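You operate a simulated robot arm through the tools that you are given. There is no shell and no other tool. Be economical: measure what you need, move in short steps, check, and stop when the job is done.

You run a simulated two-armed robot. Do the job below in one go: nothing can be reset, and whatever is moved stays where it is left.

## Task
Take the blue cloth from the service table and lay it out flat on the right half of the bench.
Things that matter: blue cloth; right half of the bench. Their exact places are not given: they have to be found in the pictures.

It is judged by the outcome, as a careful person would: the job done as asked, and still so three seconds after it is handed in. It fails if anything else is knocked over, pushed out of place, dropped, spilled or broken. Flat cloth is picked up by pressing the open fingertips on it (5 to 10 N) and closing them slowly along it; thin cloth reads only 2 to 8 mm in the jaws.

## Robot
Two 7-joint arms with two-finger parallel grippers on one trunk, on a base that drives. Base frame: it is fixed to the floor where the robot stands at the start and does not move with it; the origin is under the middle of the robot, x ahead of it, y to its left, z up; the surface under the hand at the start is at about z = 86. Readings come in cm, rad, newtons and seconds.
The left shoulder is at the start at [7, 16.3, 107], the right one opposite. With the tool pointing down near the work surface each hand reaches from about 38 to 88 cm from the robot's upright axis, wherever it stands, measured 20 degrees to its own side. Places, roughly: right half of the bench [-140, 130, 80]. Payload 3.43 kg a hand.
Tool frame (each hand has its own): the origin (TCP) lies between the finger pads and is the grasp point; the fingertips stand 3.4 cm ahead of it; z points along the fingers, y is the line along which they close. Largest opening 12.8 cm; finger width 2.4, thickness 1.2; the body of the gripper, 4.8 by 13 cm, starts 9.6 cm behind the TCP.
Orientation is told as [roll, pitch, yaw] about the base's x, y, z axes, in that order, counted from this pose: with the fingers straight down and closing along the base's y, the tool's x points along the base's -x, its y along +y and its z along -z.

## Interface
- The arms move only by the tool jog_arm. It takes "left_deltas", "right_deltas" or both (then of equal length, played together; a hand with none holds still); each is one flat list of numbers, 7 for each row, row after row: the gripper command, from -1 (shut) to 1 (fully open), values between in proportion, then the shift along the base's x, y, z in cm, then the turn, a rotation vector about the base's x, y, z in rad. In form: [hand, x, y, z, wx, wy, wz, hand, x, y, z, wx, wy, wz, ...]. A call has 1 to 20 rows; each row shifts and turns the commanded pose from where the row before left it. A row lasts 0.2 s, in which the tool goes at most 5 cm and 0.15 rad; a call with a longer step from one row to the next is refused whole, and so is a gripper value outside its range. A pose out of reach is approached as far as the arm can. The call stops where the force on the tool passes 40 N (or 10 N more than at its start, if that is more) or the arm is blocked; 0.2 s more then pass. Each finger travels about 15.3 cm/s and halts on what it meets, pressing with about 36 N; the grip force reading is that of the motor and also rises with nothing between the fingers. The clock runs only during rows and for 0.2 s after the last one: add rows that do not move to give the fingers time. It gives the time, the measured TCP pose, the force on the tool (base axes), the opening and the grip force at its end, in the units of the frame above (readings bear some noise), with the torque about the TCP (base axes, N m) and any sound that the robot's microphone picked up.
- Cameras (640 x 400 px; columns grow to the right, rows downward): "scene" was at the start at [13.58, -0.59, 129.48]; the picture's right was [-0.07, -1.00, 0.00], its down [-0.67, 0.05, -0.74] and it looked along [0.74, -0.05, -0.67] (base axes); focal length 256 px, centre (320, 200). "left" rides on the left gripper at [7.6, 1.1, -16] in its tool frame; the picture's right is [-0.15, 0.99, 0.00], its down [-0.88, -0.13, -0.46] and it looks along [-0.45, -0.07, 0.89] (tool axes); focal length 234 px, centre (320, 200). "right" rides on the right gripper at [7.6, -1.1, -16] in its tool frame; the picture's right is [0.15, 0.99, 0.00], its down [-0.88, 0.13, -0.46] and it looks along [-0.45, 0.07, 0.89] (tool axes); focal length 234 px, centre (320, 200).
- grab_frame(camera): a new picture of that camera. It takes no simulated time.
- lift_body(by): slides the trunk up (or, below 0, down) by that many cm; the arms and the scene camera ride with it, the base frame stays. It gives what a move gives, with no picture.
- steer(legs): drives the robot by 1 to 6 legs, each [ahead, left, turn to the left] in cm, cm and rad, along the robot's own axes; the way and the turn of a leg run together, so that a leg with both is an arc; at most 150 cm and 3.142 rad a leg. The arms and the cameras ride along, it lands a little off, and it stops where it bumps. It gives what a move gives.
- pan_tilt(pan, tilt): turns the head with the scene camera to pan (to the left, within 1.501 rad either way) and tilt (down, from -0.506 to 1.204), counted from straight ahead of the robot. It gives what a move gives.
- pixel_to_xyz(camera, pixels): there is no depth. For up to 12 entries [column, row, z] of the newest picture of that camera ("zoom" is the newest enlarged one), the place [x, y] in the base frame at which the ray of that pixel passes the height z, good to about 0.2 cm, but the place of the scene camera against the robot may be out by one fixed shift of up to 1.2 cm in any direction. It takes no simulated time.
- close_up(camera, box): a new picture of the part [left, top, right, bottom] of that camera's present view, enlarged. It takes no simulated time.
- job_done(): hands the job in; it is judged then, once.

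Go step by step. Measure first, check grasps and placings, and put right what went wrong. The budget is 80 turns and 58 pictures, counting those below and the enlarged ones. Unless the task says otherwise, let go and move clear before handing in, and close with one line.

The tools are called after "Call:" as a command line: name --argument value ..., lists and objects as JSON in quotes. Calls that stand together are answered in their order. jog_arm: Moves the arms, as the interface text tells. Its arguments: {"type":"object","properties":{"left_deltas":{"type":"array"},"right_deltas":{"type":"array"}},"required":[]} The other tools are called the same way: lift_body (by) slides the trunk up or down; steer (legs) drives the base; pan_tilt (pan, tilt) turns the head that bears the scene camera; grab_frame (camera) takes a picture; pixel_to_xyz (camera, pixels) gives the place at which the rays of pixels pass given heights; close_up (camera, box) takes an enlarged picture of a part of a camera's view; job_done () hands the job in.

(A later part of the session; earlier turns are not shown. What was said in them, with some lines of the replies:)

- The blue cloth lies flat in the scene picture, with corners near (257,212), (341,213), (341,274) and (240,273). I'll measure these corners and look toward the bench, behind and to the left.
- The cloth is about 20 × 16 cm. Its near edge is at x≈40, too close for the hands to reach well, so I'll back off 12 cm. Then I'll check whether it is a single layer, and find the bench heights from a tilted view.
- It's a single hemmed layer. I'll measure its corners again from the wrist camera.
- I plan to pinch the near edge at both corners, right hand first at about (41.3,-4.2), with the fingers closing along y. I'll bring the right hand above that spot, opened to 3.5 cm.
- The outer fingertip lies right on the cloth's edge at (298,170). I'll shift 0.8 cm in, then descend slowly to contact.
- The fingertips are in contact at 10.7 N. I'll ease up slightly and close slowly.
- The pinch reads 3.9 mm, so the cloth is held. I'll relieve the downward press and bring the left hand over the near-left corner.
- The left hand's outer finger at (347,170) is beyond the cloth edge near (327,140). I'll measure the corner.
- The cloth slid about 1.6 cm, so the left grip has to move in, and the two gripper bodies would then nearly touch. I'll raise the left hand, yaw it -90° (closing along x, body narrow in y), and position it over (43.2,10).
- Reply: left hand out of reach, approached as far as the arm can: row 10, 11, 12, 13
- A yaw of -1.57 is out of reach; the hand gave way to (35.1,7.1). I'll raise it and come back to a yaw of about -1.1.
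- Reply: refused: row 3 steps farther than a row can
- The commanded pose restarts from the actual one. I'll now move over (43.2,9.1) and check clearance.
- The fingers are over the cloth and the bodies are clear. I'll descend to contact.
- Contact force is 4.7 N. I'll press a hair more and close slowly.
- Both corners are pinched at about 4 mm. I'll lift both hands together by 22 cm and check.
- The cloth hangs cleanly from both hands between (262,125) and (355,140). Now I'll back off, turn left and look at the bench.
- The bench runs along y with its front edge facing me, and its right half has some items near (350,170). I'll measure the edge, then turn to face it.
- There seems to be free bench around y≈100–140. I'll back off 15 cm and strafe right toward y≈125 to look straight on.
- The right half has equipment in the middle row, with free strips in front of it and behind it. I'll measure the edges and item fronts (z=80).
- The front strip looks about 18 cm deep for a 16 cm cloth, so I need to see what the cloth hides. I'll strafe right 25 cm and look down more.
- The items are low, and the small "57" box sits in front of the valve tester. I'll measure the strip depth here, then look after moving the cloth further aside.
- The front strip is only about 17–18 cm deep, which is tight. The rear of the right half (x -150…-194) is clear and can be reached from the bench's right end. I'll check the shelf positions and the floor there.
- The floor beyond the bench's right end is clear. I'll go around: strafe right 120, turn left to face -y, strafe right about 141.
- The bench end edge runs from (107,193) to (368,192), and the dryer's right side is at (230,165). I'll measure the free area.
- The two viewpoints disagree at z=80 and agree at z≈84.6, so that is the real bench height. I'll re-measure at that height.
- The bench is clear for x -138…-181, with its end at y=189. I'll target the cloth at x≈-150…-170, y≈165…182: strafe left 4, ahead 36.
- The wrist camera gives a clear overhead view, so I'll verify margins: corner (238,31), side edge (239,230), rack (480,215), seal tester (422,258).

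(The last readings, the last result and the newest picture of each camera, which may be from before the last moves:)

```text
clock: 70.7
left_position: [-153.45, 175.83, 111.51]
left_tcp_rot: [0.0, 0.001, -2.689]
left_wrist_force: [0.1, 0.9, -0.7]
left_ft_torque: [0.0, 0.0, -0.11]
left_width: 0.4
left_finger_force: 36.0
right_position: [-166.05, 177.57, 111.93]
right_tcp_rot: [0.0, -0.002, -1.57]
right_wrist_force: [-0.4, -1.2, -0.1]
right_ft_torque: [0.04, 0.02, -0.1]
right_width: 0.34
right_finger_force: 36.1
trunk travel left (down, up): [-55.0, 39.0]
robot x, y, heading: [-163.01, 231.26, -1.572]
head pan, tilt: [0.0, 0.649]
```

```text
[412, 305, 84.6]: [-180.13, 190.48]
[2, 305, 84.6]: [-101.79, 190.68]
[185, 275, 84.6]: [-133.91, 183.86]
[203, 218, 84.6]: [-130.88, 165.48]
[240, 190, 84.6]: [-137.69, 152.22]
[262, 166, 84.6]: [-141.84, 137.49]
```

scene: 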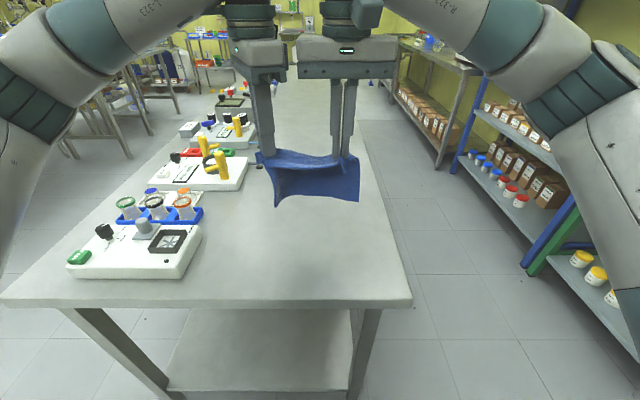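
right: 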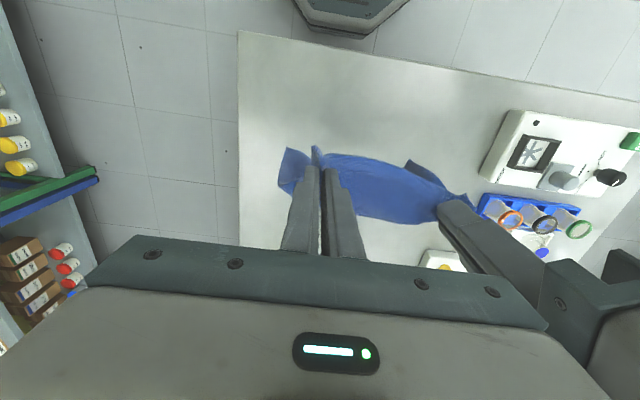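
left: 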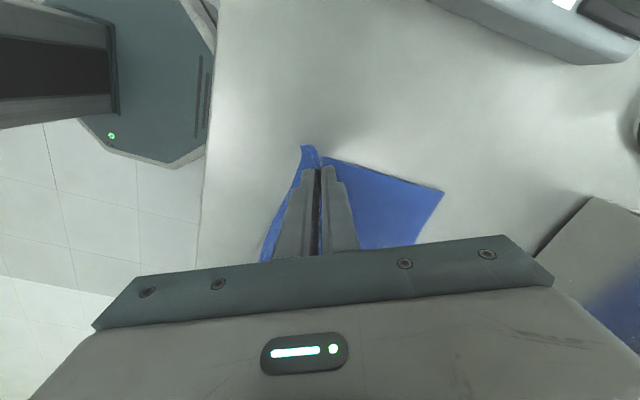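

Margins are good: bench side edge at x=-180.5, end at y=190, seal tester at x>-140. Next I'll extend both hands 11 cm ahead (−y) and lower until the hem nearly touches.

Call:
jog_arm --left_deltas '[-1, 0, -2, 0, 0, 0, 0, -1, 0, -2, 0, 0, 0, 0, -1, 0, -2, -0.5, 0, 0, 0, -1, 0, -2, -1, 0, 0, 0, -1, 0, -2, -1.5, 0, 0, 0, -1, 0, -1, -1.5, 0, 0, 0, -1, 0, 0, -1.5, 0, 0, 0, -1, 0, 0, -1, 0, 0, 0, -1, 0, 0, 0, 0, 0, 0]' --right_deltas '[-1, 0, -2, 0, 0, 0, 0, -1, 0, -2, 0, 0, 0, 0, -1, 0, -2, -0.5, 0, 0, 0, -1, 0, -2, -1, 0, 0, 0, -1, 0, -2, -1.5, 0, 0, 0, -1, 0, -1, -1.5, 0, 0, 0, -1, 0, 0, -1.5, 0, 0, 0, -1, 0, 0, -1, 0, 0, 0, -1, 0, 0, 0, 0, 0, 0]'

Call:
grab_frame --camera "scene"

Call:
grab_frame --camera "right"

```text
clock: 72.7
left_position: [-154.98, 170.74, 103.56]
left_tcp_rot: [0.001, 0.0, -2.688]
left_wrist_force: [-0.5, 0.0, -0.4]
left_ft_torque: [0.02, 0.01, -0.11]
left_width: 0.39
left_finger_force: 35.8
left hand out of reach, approached as far as the arm can: row 2, 3, 4, 5, 6
right_position: [-166.02, 166.77, 104.96]
right_tcp_rot: [-0.001, 0.0, -1.569]
right_wrist_force: [0.4, -0.3, -0.6]
right_ft_torque: [0.02, 0.01, -0.08]
right_width: 0.37
right_finger_force: 35.6
trunk travel left (down, up): [-55.0, 39.0]
robot x, y, heading: [-162.56, 231.14, -1.568]
head pan, tilt: [0.0, 0.649]
```

```text
31 pictures are left
```

scene: 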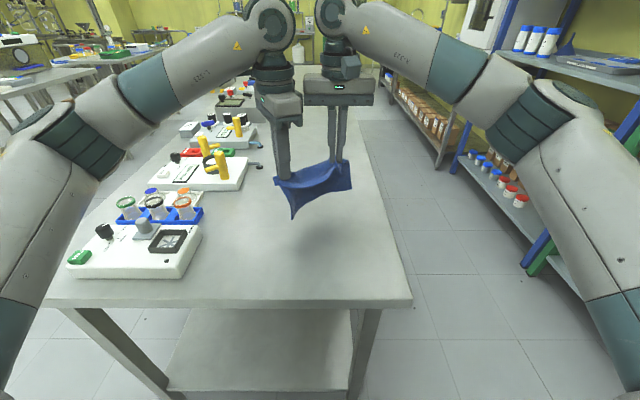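

```text
30 pictures are left
```

right: 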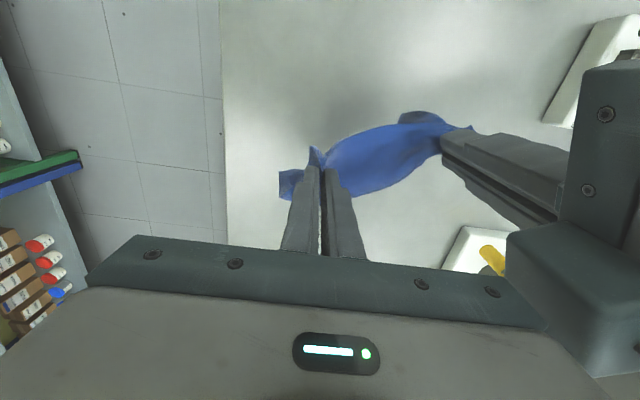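

The left hand's yaw limits its reach, so the pair has skewed. I'll restore the original relative pose by moving the right hand back and the left hand out, then drive forward instead.

Call:
jog_arm --left_deltas '[-1, 0.4, 0.5, 0.4, 0, 0, 0, -1, 0.4, 0.5, 0.4, 0, 0, 0, -1, 0.4, 0.5, 0.2, 0, 0, 0, -1, 0.4, 0, 0, 0, 0, 0, -1, 0, 0, 0, 0, 0, 0]' --right_deltas '[-1, 0, 2, 0, 0, 0, 0, -1, 0, 2, 0, 0, 0, 0, -1, 0, 2, 0, 0, 0, 0, -1, 0, 1.2, 0, 0, 0, 0, -1, 0, 0, 0, 0, 0, 0]'

Call:
steer --legs '[[6.5, 0, 0]]'

Call:
grab_frame --camera "scene"

```text
clock: 73.8
left_position: [-153.46, 172.25, 104.66]
left_tcp_rot: [0.0, 0.0, -2.688]
left_wrist_force: [-0.2, -0.2, 0.2]
left_ft_torque: [0.03, -0.03, -0.1]
left_width: 0.38
left_finger_force: 35.6
right_position: [-166.19, 173.82, 104.9]
right_tcp_rot: [0.0, -0.003, -1.569]
right_wrist_force: [-0.5, -0.4, -0.2]
right_ft_torque: [-0.03, 0.03, -0.11]
right_width: 0.37
right_finger_force: 35.7
trunk travel left (down, up): [-55.0, 39.0]
robot x, y, heading: [-162.99, 231.22, -1.574]
head pan, tilt: [0.0, 0.649]
```

```text
clock: 74.8
left_position: [-153.42, 165.84, 104.64]
left_tcp_rot: [-0.002, 0.0, -2.688]
left_wrist_force: [0.3, -0.1, 0.3]
left_ft_torque: [0.07, 0.01, -0.1]
left_width: 0.36
left_finger_force: 35.6
right_position: [-166.05, 167.39, 104.84]
right_tcp_rot: [0.002, 0.002, -1.569]
right_wrist_force: [-0.7, -1.0, -0.2]
right_ft_torque: [0.07, -0.01, -0.1]
right_width: 0.36
right_finger_force: 36.0
trunk travel left (down, up): [-55.0, 39.0]
robot x, y, heading: [-162.68, 224.69, -1.566]
head pan, tilt: [0.0, 0.649]
```

```text
29 pictures are left
```

scene: 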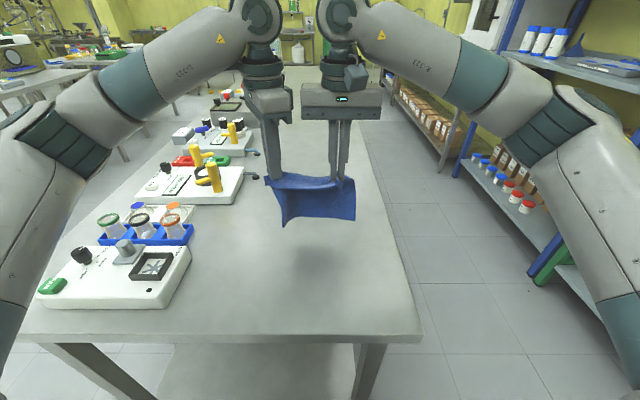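

The pair is restored and the cloth hangs square. I'll lay it now: lower while drawing back toward me (+y), in two parts.

Call:
jog_arm --left_deltas '[-1, 0, 1, -1.2, 0, 0, 0, -1, 0, 1, -1.2, 0, 0, 0, -1, 0, 1.2, -0.3, 0, 0, 0, -1, 0, 1.2, -0.4, 0, 0, 0, -1, 0, 1.2, -0.6, 0, 0, 0, -1, 0, 1.2, -0.8, 0, 0, 0, -1, 0, 1.1, -0.9, 0, 0, 0, -1, 0, 1.1, -1, 0, 0, 0, -1, 0, 1, -1.1, 0, 0, 0]' --right_deltas '[-1, 0, 1, -1.2, 0, 0, 0, -1, 0, 1, -1.2, 0, 0, 0, -1, 0, 1.2, -0.3, 0, 0, 0, -1, 0, 1.2, -0.4, 0, 0, 0, -1, 0, 1.2, -0.6, 0, 0, 0, -1, 0, 1.2, -0.8, 0, 0, 0, -1, 0, 1.1, -0.9, 0, 0, 0, -1, 0, 1.1, -1, 0, 0, 0, -1, 0, 1, -1.1, 0, 0, 0]'

Call:
close_up --camera "scene" --box '[180, 120, 420, 270]'

```text
clock: 76.8
left_position: [-153.53, 175.95, 97.21]
left_tcp_rot: [0.0, 0.0, -2.687]
left_wrist_force: [0.9, -0.4, 0.0]
left_ft_torque: [-0.04, -0.01, -0.12]
left_width: 0.37
left_finger_force: 36.6
right_position: [-166.07, 177.39, 97.46]
right_tcp_rot: [0.001, 0.0, -1.568]
right_wrist_force: [0.4, -1.5, -0.8]
right_ft_torque: [0.01, 0.02, -0.11]
right_width: 0.37
right_finger_force: 35.9
trunk travel left (down, up): [-55.0, 39.0]
robot x, y, heading: [-163.26, 224.49, -1.569]
head pan, tilt: [0.0, 0.649]
```

```text
2.67 times, centred on (300, 195) of scene
```

zoom: 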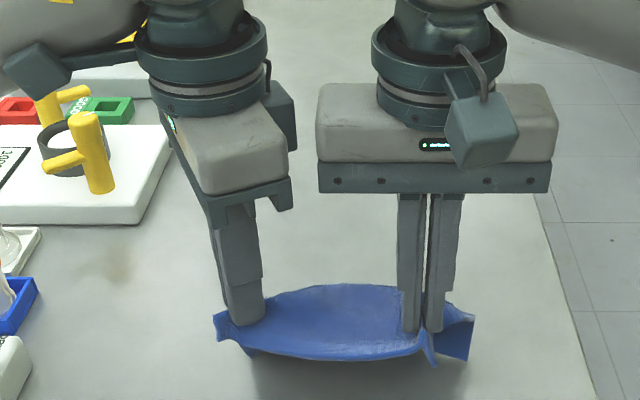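

The far part trails away and lies behind as planned. I'll continue lowering with a little more draw.

Call:
jog_arm --left_deltas '[-1, 0, 0.8, -1.1, 0, 0, 0, -1, 0, 0.8, -1.1, 0, 0, 0, -1, 0, 0.7, -1.2, 0, 0, 0, -1, 0, 0.6, -1.2, 0, 0, 0, -1, 0, 0.5, -1.2, 0, 0, 0, -1, 0, 0.4, -1, 0, 0, 0, -1, 0, 0.3, -0.7, 0, 0, 0, -1, 0, 0.3, -0.6, 0, 0, 0, -1, 0, 0.3, -0.2, 0, 0, 0, -1, 0, 0, 0, 0, 0, 0]' --right_deltas '[-1, 0, 0.8, -1.1, 0, 0, 0, -1, 0, 0.8, -1.1, 0, 0, 0, -1, 0, 0.7, -1.2, 0, 0, 0, -1, 0, 0.6, -1.2, 0, 0, 0, -1, 0, 0.5, -1.2, 0, 0, 0, -1, 0, 0.4, -1, 0, 0, 0, -1, 0, 0.3, -0.8, 0, 0, 0, -1, 0, 0.3, -0.7, 0, 0, 0, -1, 0, 0.3, -0.2, 0, 0, 0, -1, 0, 0, 0, 0, 0, 0]'

Call:
close_up --camera "scene" --box '[180, 140, 420, 290]'

Call:
grab_frame --camera "right"

```text
clock: 79.0
left_position: [-153.41, 180.65, 88.89]
left_tcp_rot: [0.001, 0.001, -2.685]
left_wrist_force: [0.6, -0.7, 4.8]
left_ft_torque: [0.0, -0.04, -0.1]
left_width: 0.37
left_finger_force: 35.8
right_position: [-166.07, 182.17, 88.94]
right_tcp_rot: [-0.001, 0.0, -1.568]
right_wrist_force: [-0.1, 0.2, 1.2]
right_ft_torque: [-0.01, 0.0, -0.11]
right_width: 0.35
right_finger_force: 35.7
trunk travel left (down, up): [-55.0, 39.0]
robot x, y, heading: [-162.97, 224.44, -1.574]
head pan, tilt: [0.0, 0.649]
```

```text
2.67 times, centred on (300, 215) of scene
```

zoom: 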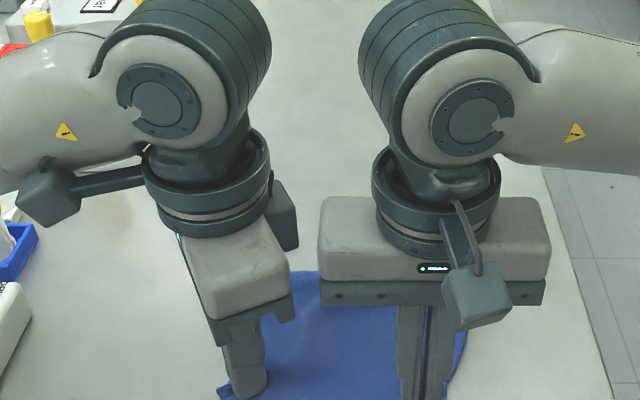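

```text
26 pictures are left
```

right: 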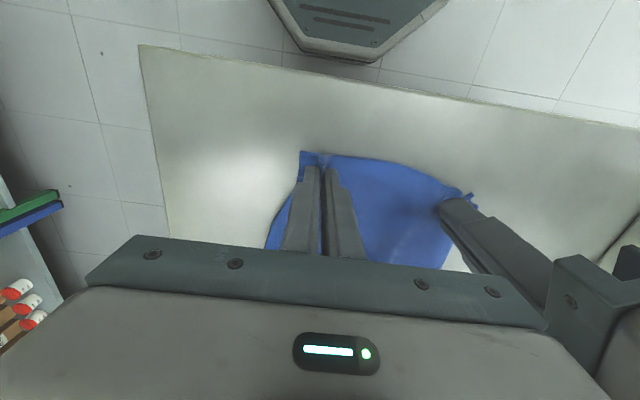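

The cloth is down (left contact 4.8 N). I'll press lightly and open both grippers slowly to spread the pinched ridges.

Call:
jog_arm --left_deltas '[-1, 0, 0, 0, 0, 0, 0, -0.92, 0, 0, 0, 0, 0, 0, -0.87, 0, 0, 0, 0, 0, 0, -0.82, 0, 0, 0, 0, 0, 0, -0.77, 0, 0, 0, 0, 0, 0, -0.72, 0, 0, 0, 0, 0, 0, -0.67, 0, 0, 0, 0, 0, 0, -0.62, 0, 0, 0, 0, 0, 0, -0.57, 0, 0, 0, 0, 0, 0, -0.53, 0, 0, 0, 0, 0, 0, -0.53, 0, 0, 0, 0, 0, 0]' --right_deltas '[-1, 0, 0, -0.12, 0, 0, 0, -0.92, 0, 0, 0, 0, 0, 0, -0.87, 0, 0, 0, 0, 0, 0, -0.82, 0, 0, 0, 0, 0, 0, -0.77, 0, 0, 0, 0, 0, 0, -0.72, 0, 0, 0, 0, 0, 0, -0.67, 0, 0, 0, 0, 0, 0, -0.62, 0, 0, 0, 0, 0, 0, -0.57, 0, 0, 0, 0, 0, 0, -0.5, 0, 0, 0, 0, 0, 0, -0.46, 0, 0, 0, 0, 0, 0]'

Call:
grab_frame --camera "right"

```text
clock: 81.4
left_position: [-153.39, 180.64, 88.8]
left_tcp_rot: [-0.001, -0.001, -2.688]
left_wrist_force: [0.4, -0.2, 2.4]
left_ft_torque: [0.02, -0.03, -0.01]
left_width: 2.93
left_finger_force: 0.0
right_position: [-166.01, 182.16, 88.76]
right_tcp_rot: [0.0, -0.001, -1.569]
right_wrist_force: [-0.5, 0.0, 1.7]
right_ft_torque: [-0.02, 0.01, -0.02]
right_width: 3.27
right_finger_force: 0.0
trunk travel left (down, up): [-55.0, 39.0]
robot x, y, heading: [-162.6, 224.69, -1.566]
head pan, tilt: [0.0, 0.649]
```

```text
25 pictures are left
```

right: 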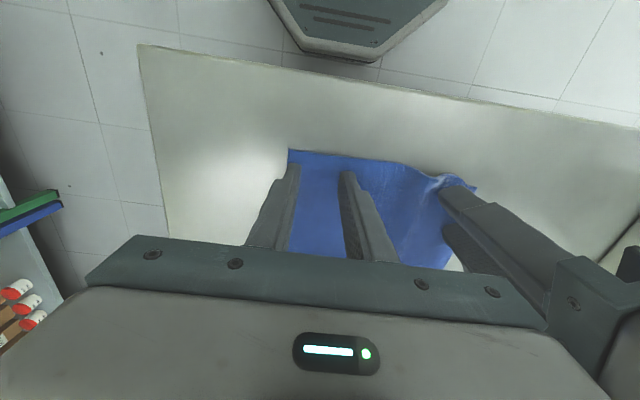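

The right corner is flat; the left still shows a little ripple near (440,182). I'll lift both hands well clear and inspect.

Call:
jog_arm --left_deltas '[-0.53, 0, 0, 0.5, 0, 0, 0, -0.53, 0, 0, 2, 0, 0, 0, -0.53, 0, 0, 3, 0, 0, 0, -0.53, 0, 0, 3, 0, 0, 0, -0.53, 2, 0, 3, 0, 0, 0, -0.53, 3, 0, 3, 0, 0, 0, -0.53, 3, 0, 0, 0, 0, 0]' --right_deltas '[-0.46, 0, 0, 0.5, 0, 0, 0, -0.46, 0, 0, 2, 0, 0, 0, -0.46, 0, 0, 3, 0, 0, 0, -0.46, 0, 0, 3, 0, 0, 0, -0.46, -2, 0, 3, 0, 0, 0, -0.46, -3, 0, 3, 0, 0, 0, -0.46, -3, 0, 0, 0, 0, 0]'

Call:
grab_frame --camera "right"

Call:
close_up --camera "scene" --box '[180, 180, 420, 330]'

```text
clock: 83.0
left_position: [-145.37, 180.53, 103.29]
left_tcp_rot: [0.0, 0.001, -2.688]
left_wrist_force: [0.8, -0.2, 1.0]
left_ft_torque: [0.01, -0.03, 0.01]
left_width: 3.0
left_finger_force: 0.1
right_position: [-174.11, 182.14, 103.33]
right_tcp_rot: [0.0, 0.001, -1.57]
right_wrist_force: [0.3, -0.1, 0.2]
right_ft_torque: [0.02, -0.02, 0.0]
right_width: 3.46
right_finger_force: 0.0
trunk travel left (down, up): [-55.0, 39.0]
robot x, y, heading: [-162.52, 224.62, -1.571]
head pan, tilt: [0.0, 0.649]
```

```text
24 pictures are left
```

right: 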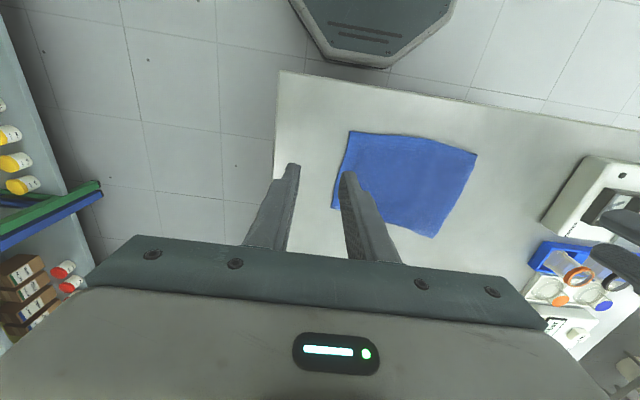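

```text
2.67 times, centred on (300, 255) of scene
```

zoom: 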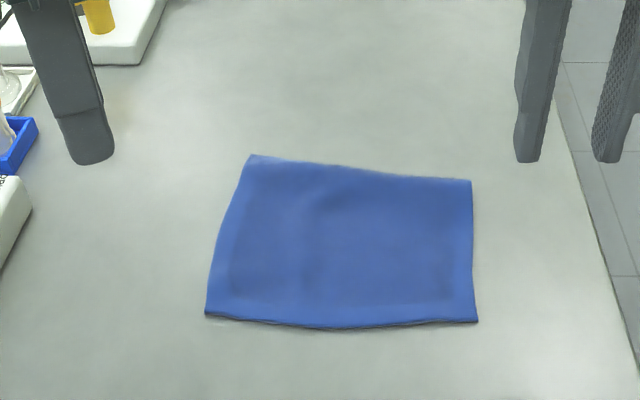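

The cloth lies flat with all four corners spread and sits entirely on the bench. I'll raise the hands, back away and do a last check.

Call:
jog_arm --left_deltas '[-0.53, 0, 0, 4, 0, 0, 0, -0.53, 0, 0, 4, 0, 0, 0]' --right_deltas '[-0.46, 0, 0, 4, 0, 0, 0, -0.46, 0, 0, 4, 0, 0, 0]'

Call:
steer --legs '[[-35, 0, 0]]'

Call:
grab_frame --camera "scene"

```text
clock: 83.6
left_position: [-145.27, 180.65, 111.41]
left_tcp_rot: [-0.001, 0.0, -2.685]
left_wrist_force: [0.1, 1.3, 0.2]
left_ft_torque: [0.0, 0.0, 0.02]
left_width: 3.0
left_finger_force: 0.0
right_position: [-173.98, 182.26, 111.35]
right_tcp_rot: [-0.001, -0.001, -1.57]
right_wrist_force: [0.4, 0.1, -0.1]
right_ft_torque: [-0.03, -0.03, 0.0]
right_width: 3.45
right_finger_force: 0.1
trunk travel left (down, up): [-55.0, 39.0]
robot x, y, heading: [-163.19, 225.04, -1.569]
head pan, tilt: [0.0, 0.649]
```

```text
clock: 85.9
left_position: [-145.37, 215.38, 111.43]
left_tcp_rot: [0.0, 0.0, -2.685]
left_wrist_force: [0.6, 0.4, 0.5]
left_ft_torque: [-0.01, 0.0, 0.0]
left_width: 3.02
left_finger_force: 0.0
right_position: [-173.94, 216.96, 111.31]
right_tcp_rot: [0.0, 0.0, -1.566]
right_wrist_force: [0.2, 0.2, 0.3]
right_ft_torque: [0.01, 0.02, 0.02]
right_width: 3.45
right_finger_force: 0.2
trunk travel left (down, up): [-55.0, 39.0]
robot x, y, heading: [-162.81, 259.51, -1.568]
head pan, tilt: [0.0, 0.649]
```

```text
22 pictures are left
```

scene: 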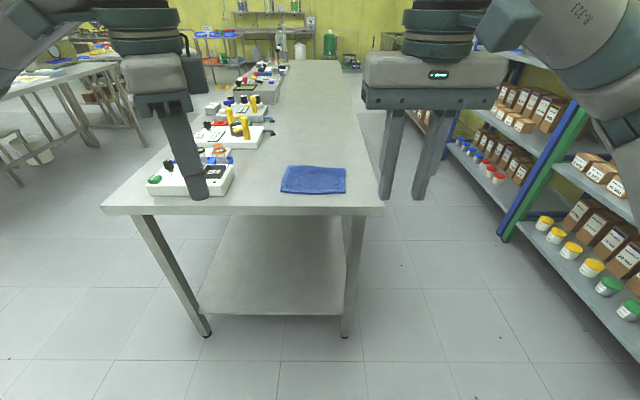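

The cloth lies flat at (315,180) on the bench's right half, all other items look undisturbed, and the robot is clear. I'm handing in.

Call:
job_done

```text
The job is handed in.
```

The blue cloth is laid out flat on the right half of the bench, behind the equipment at the right end; nothing else was knocked or moved that I could see.
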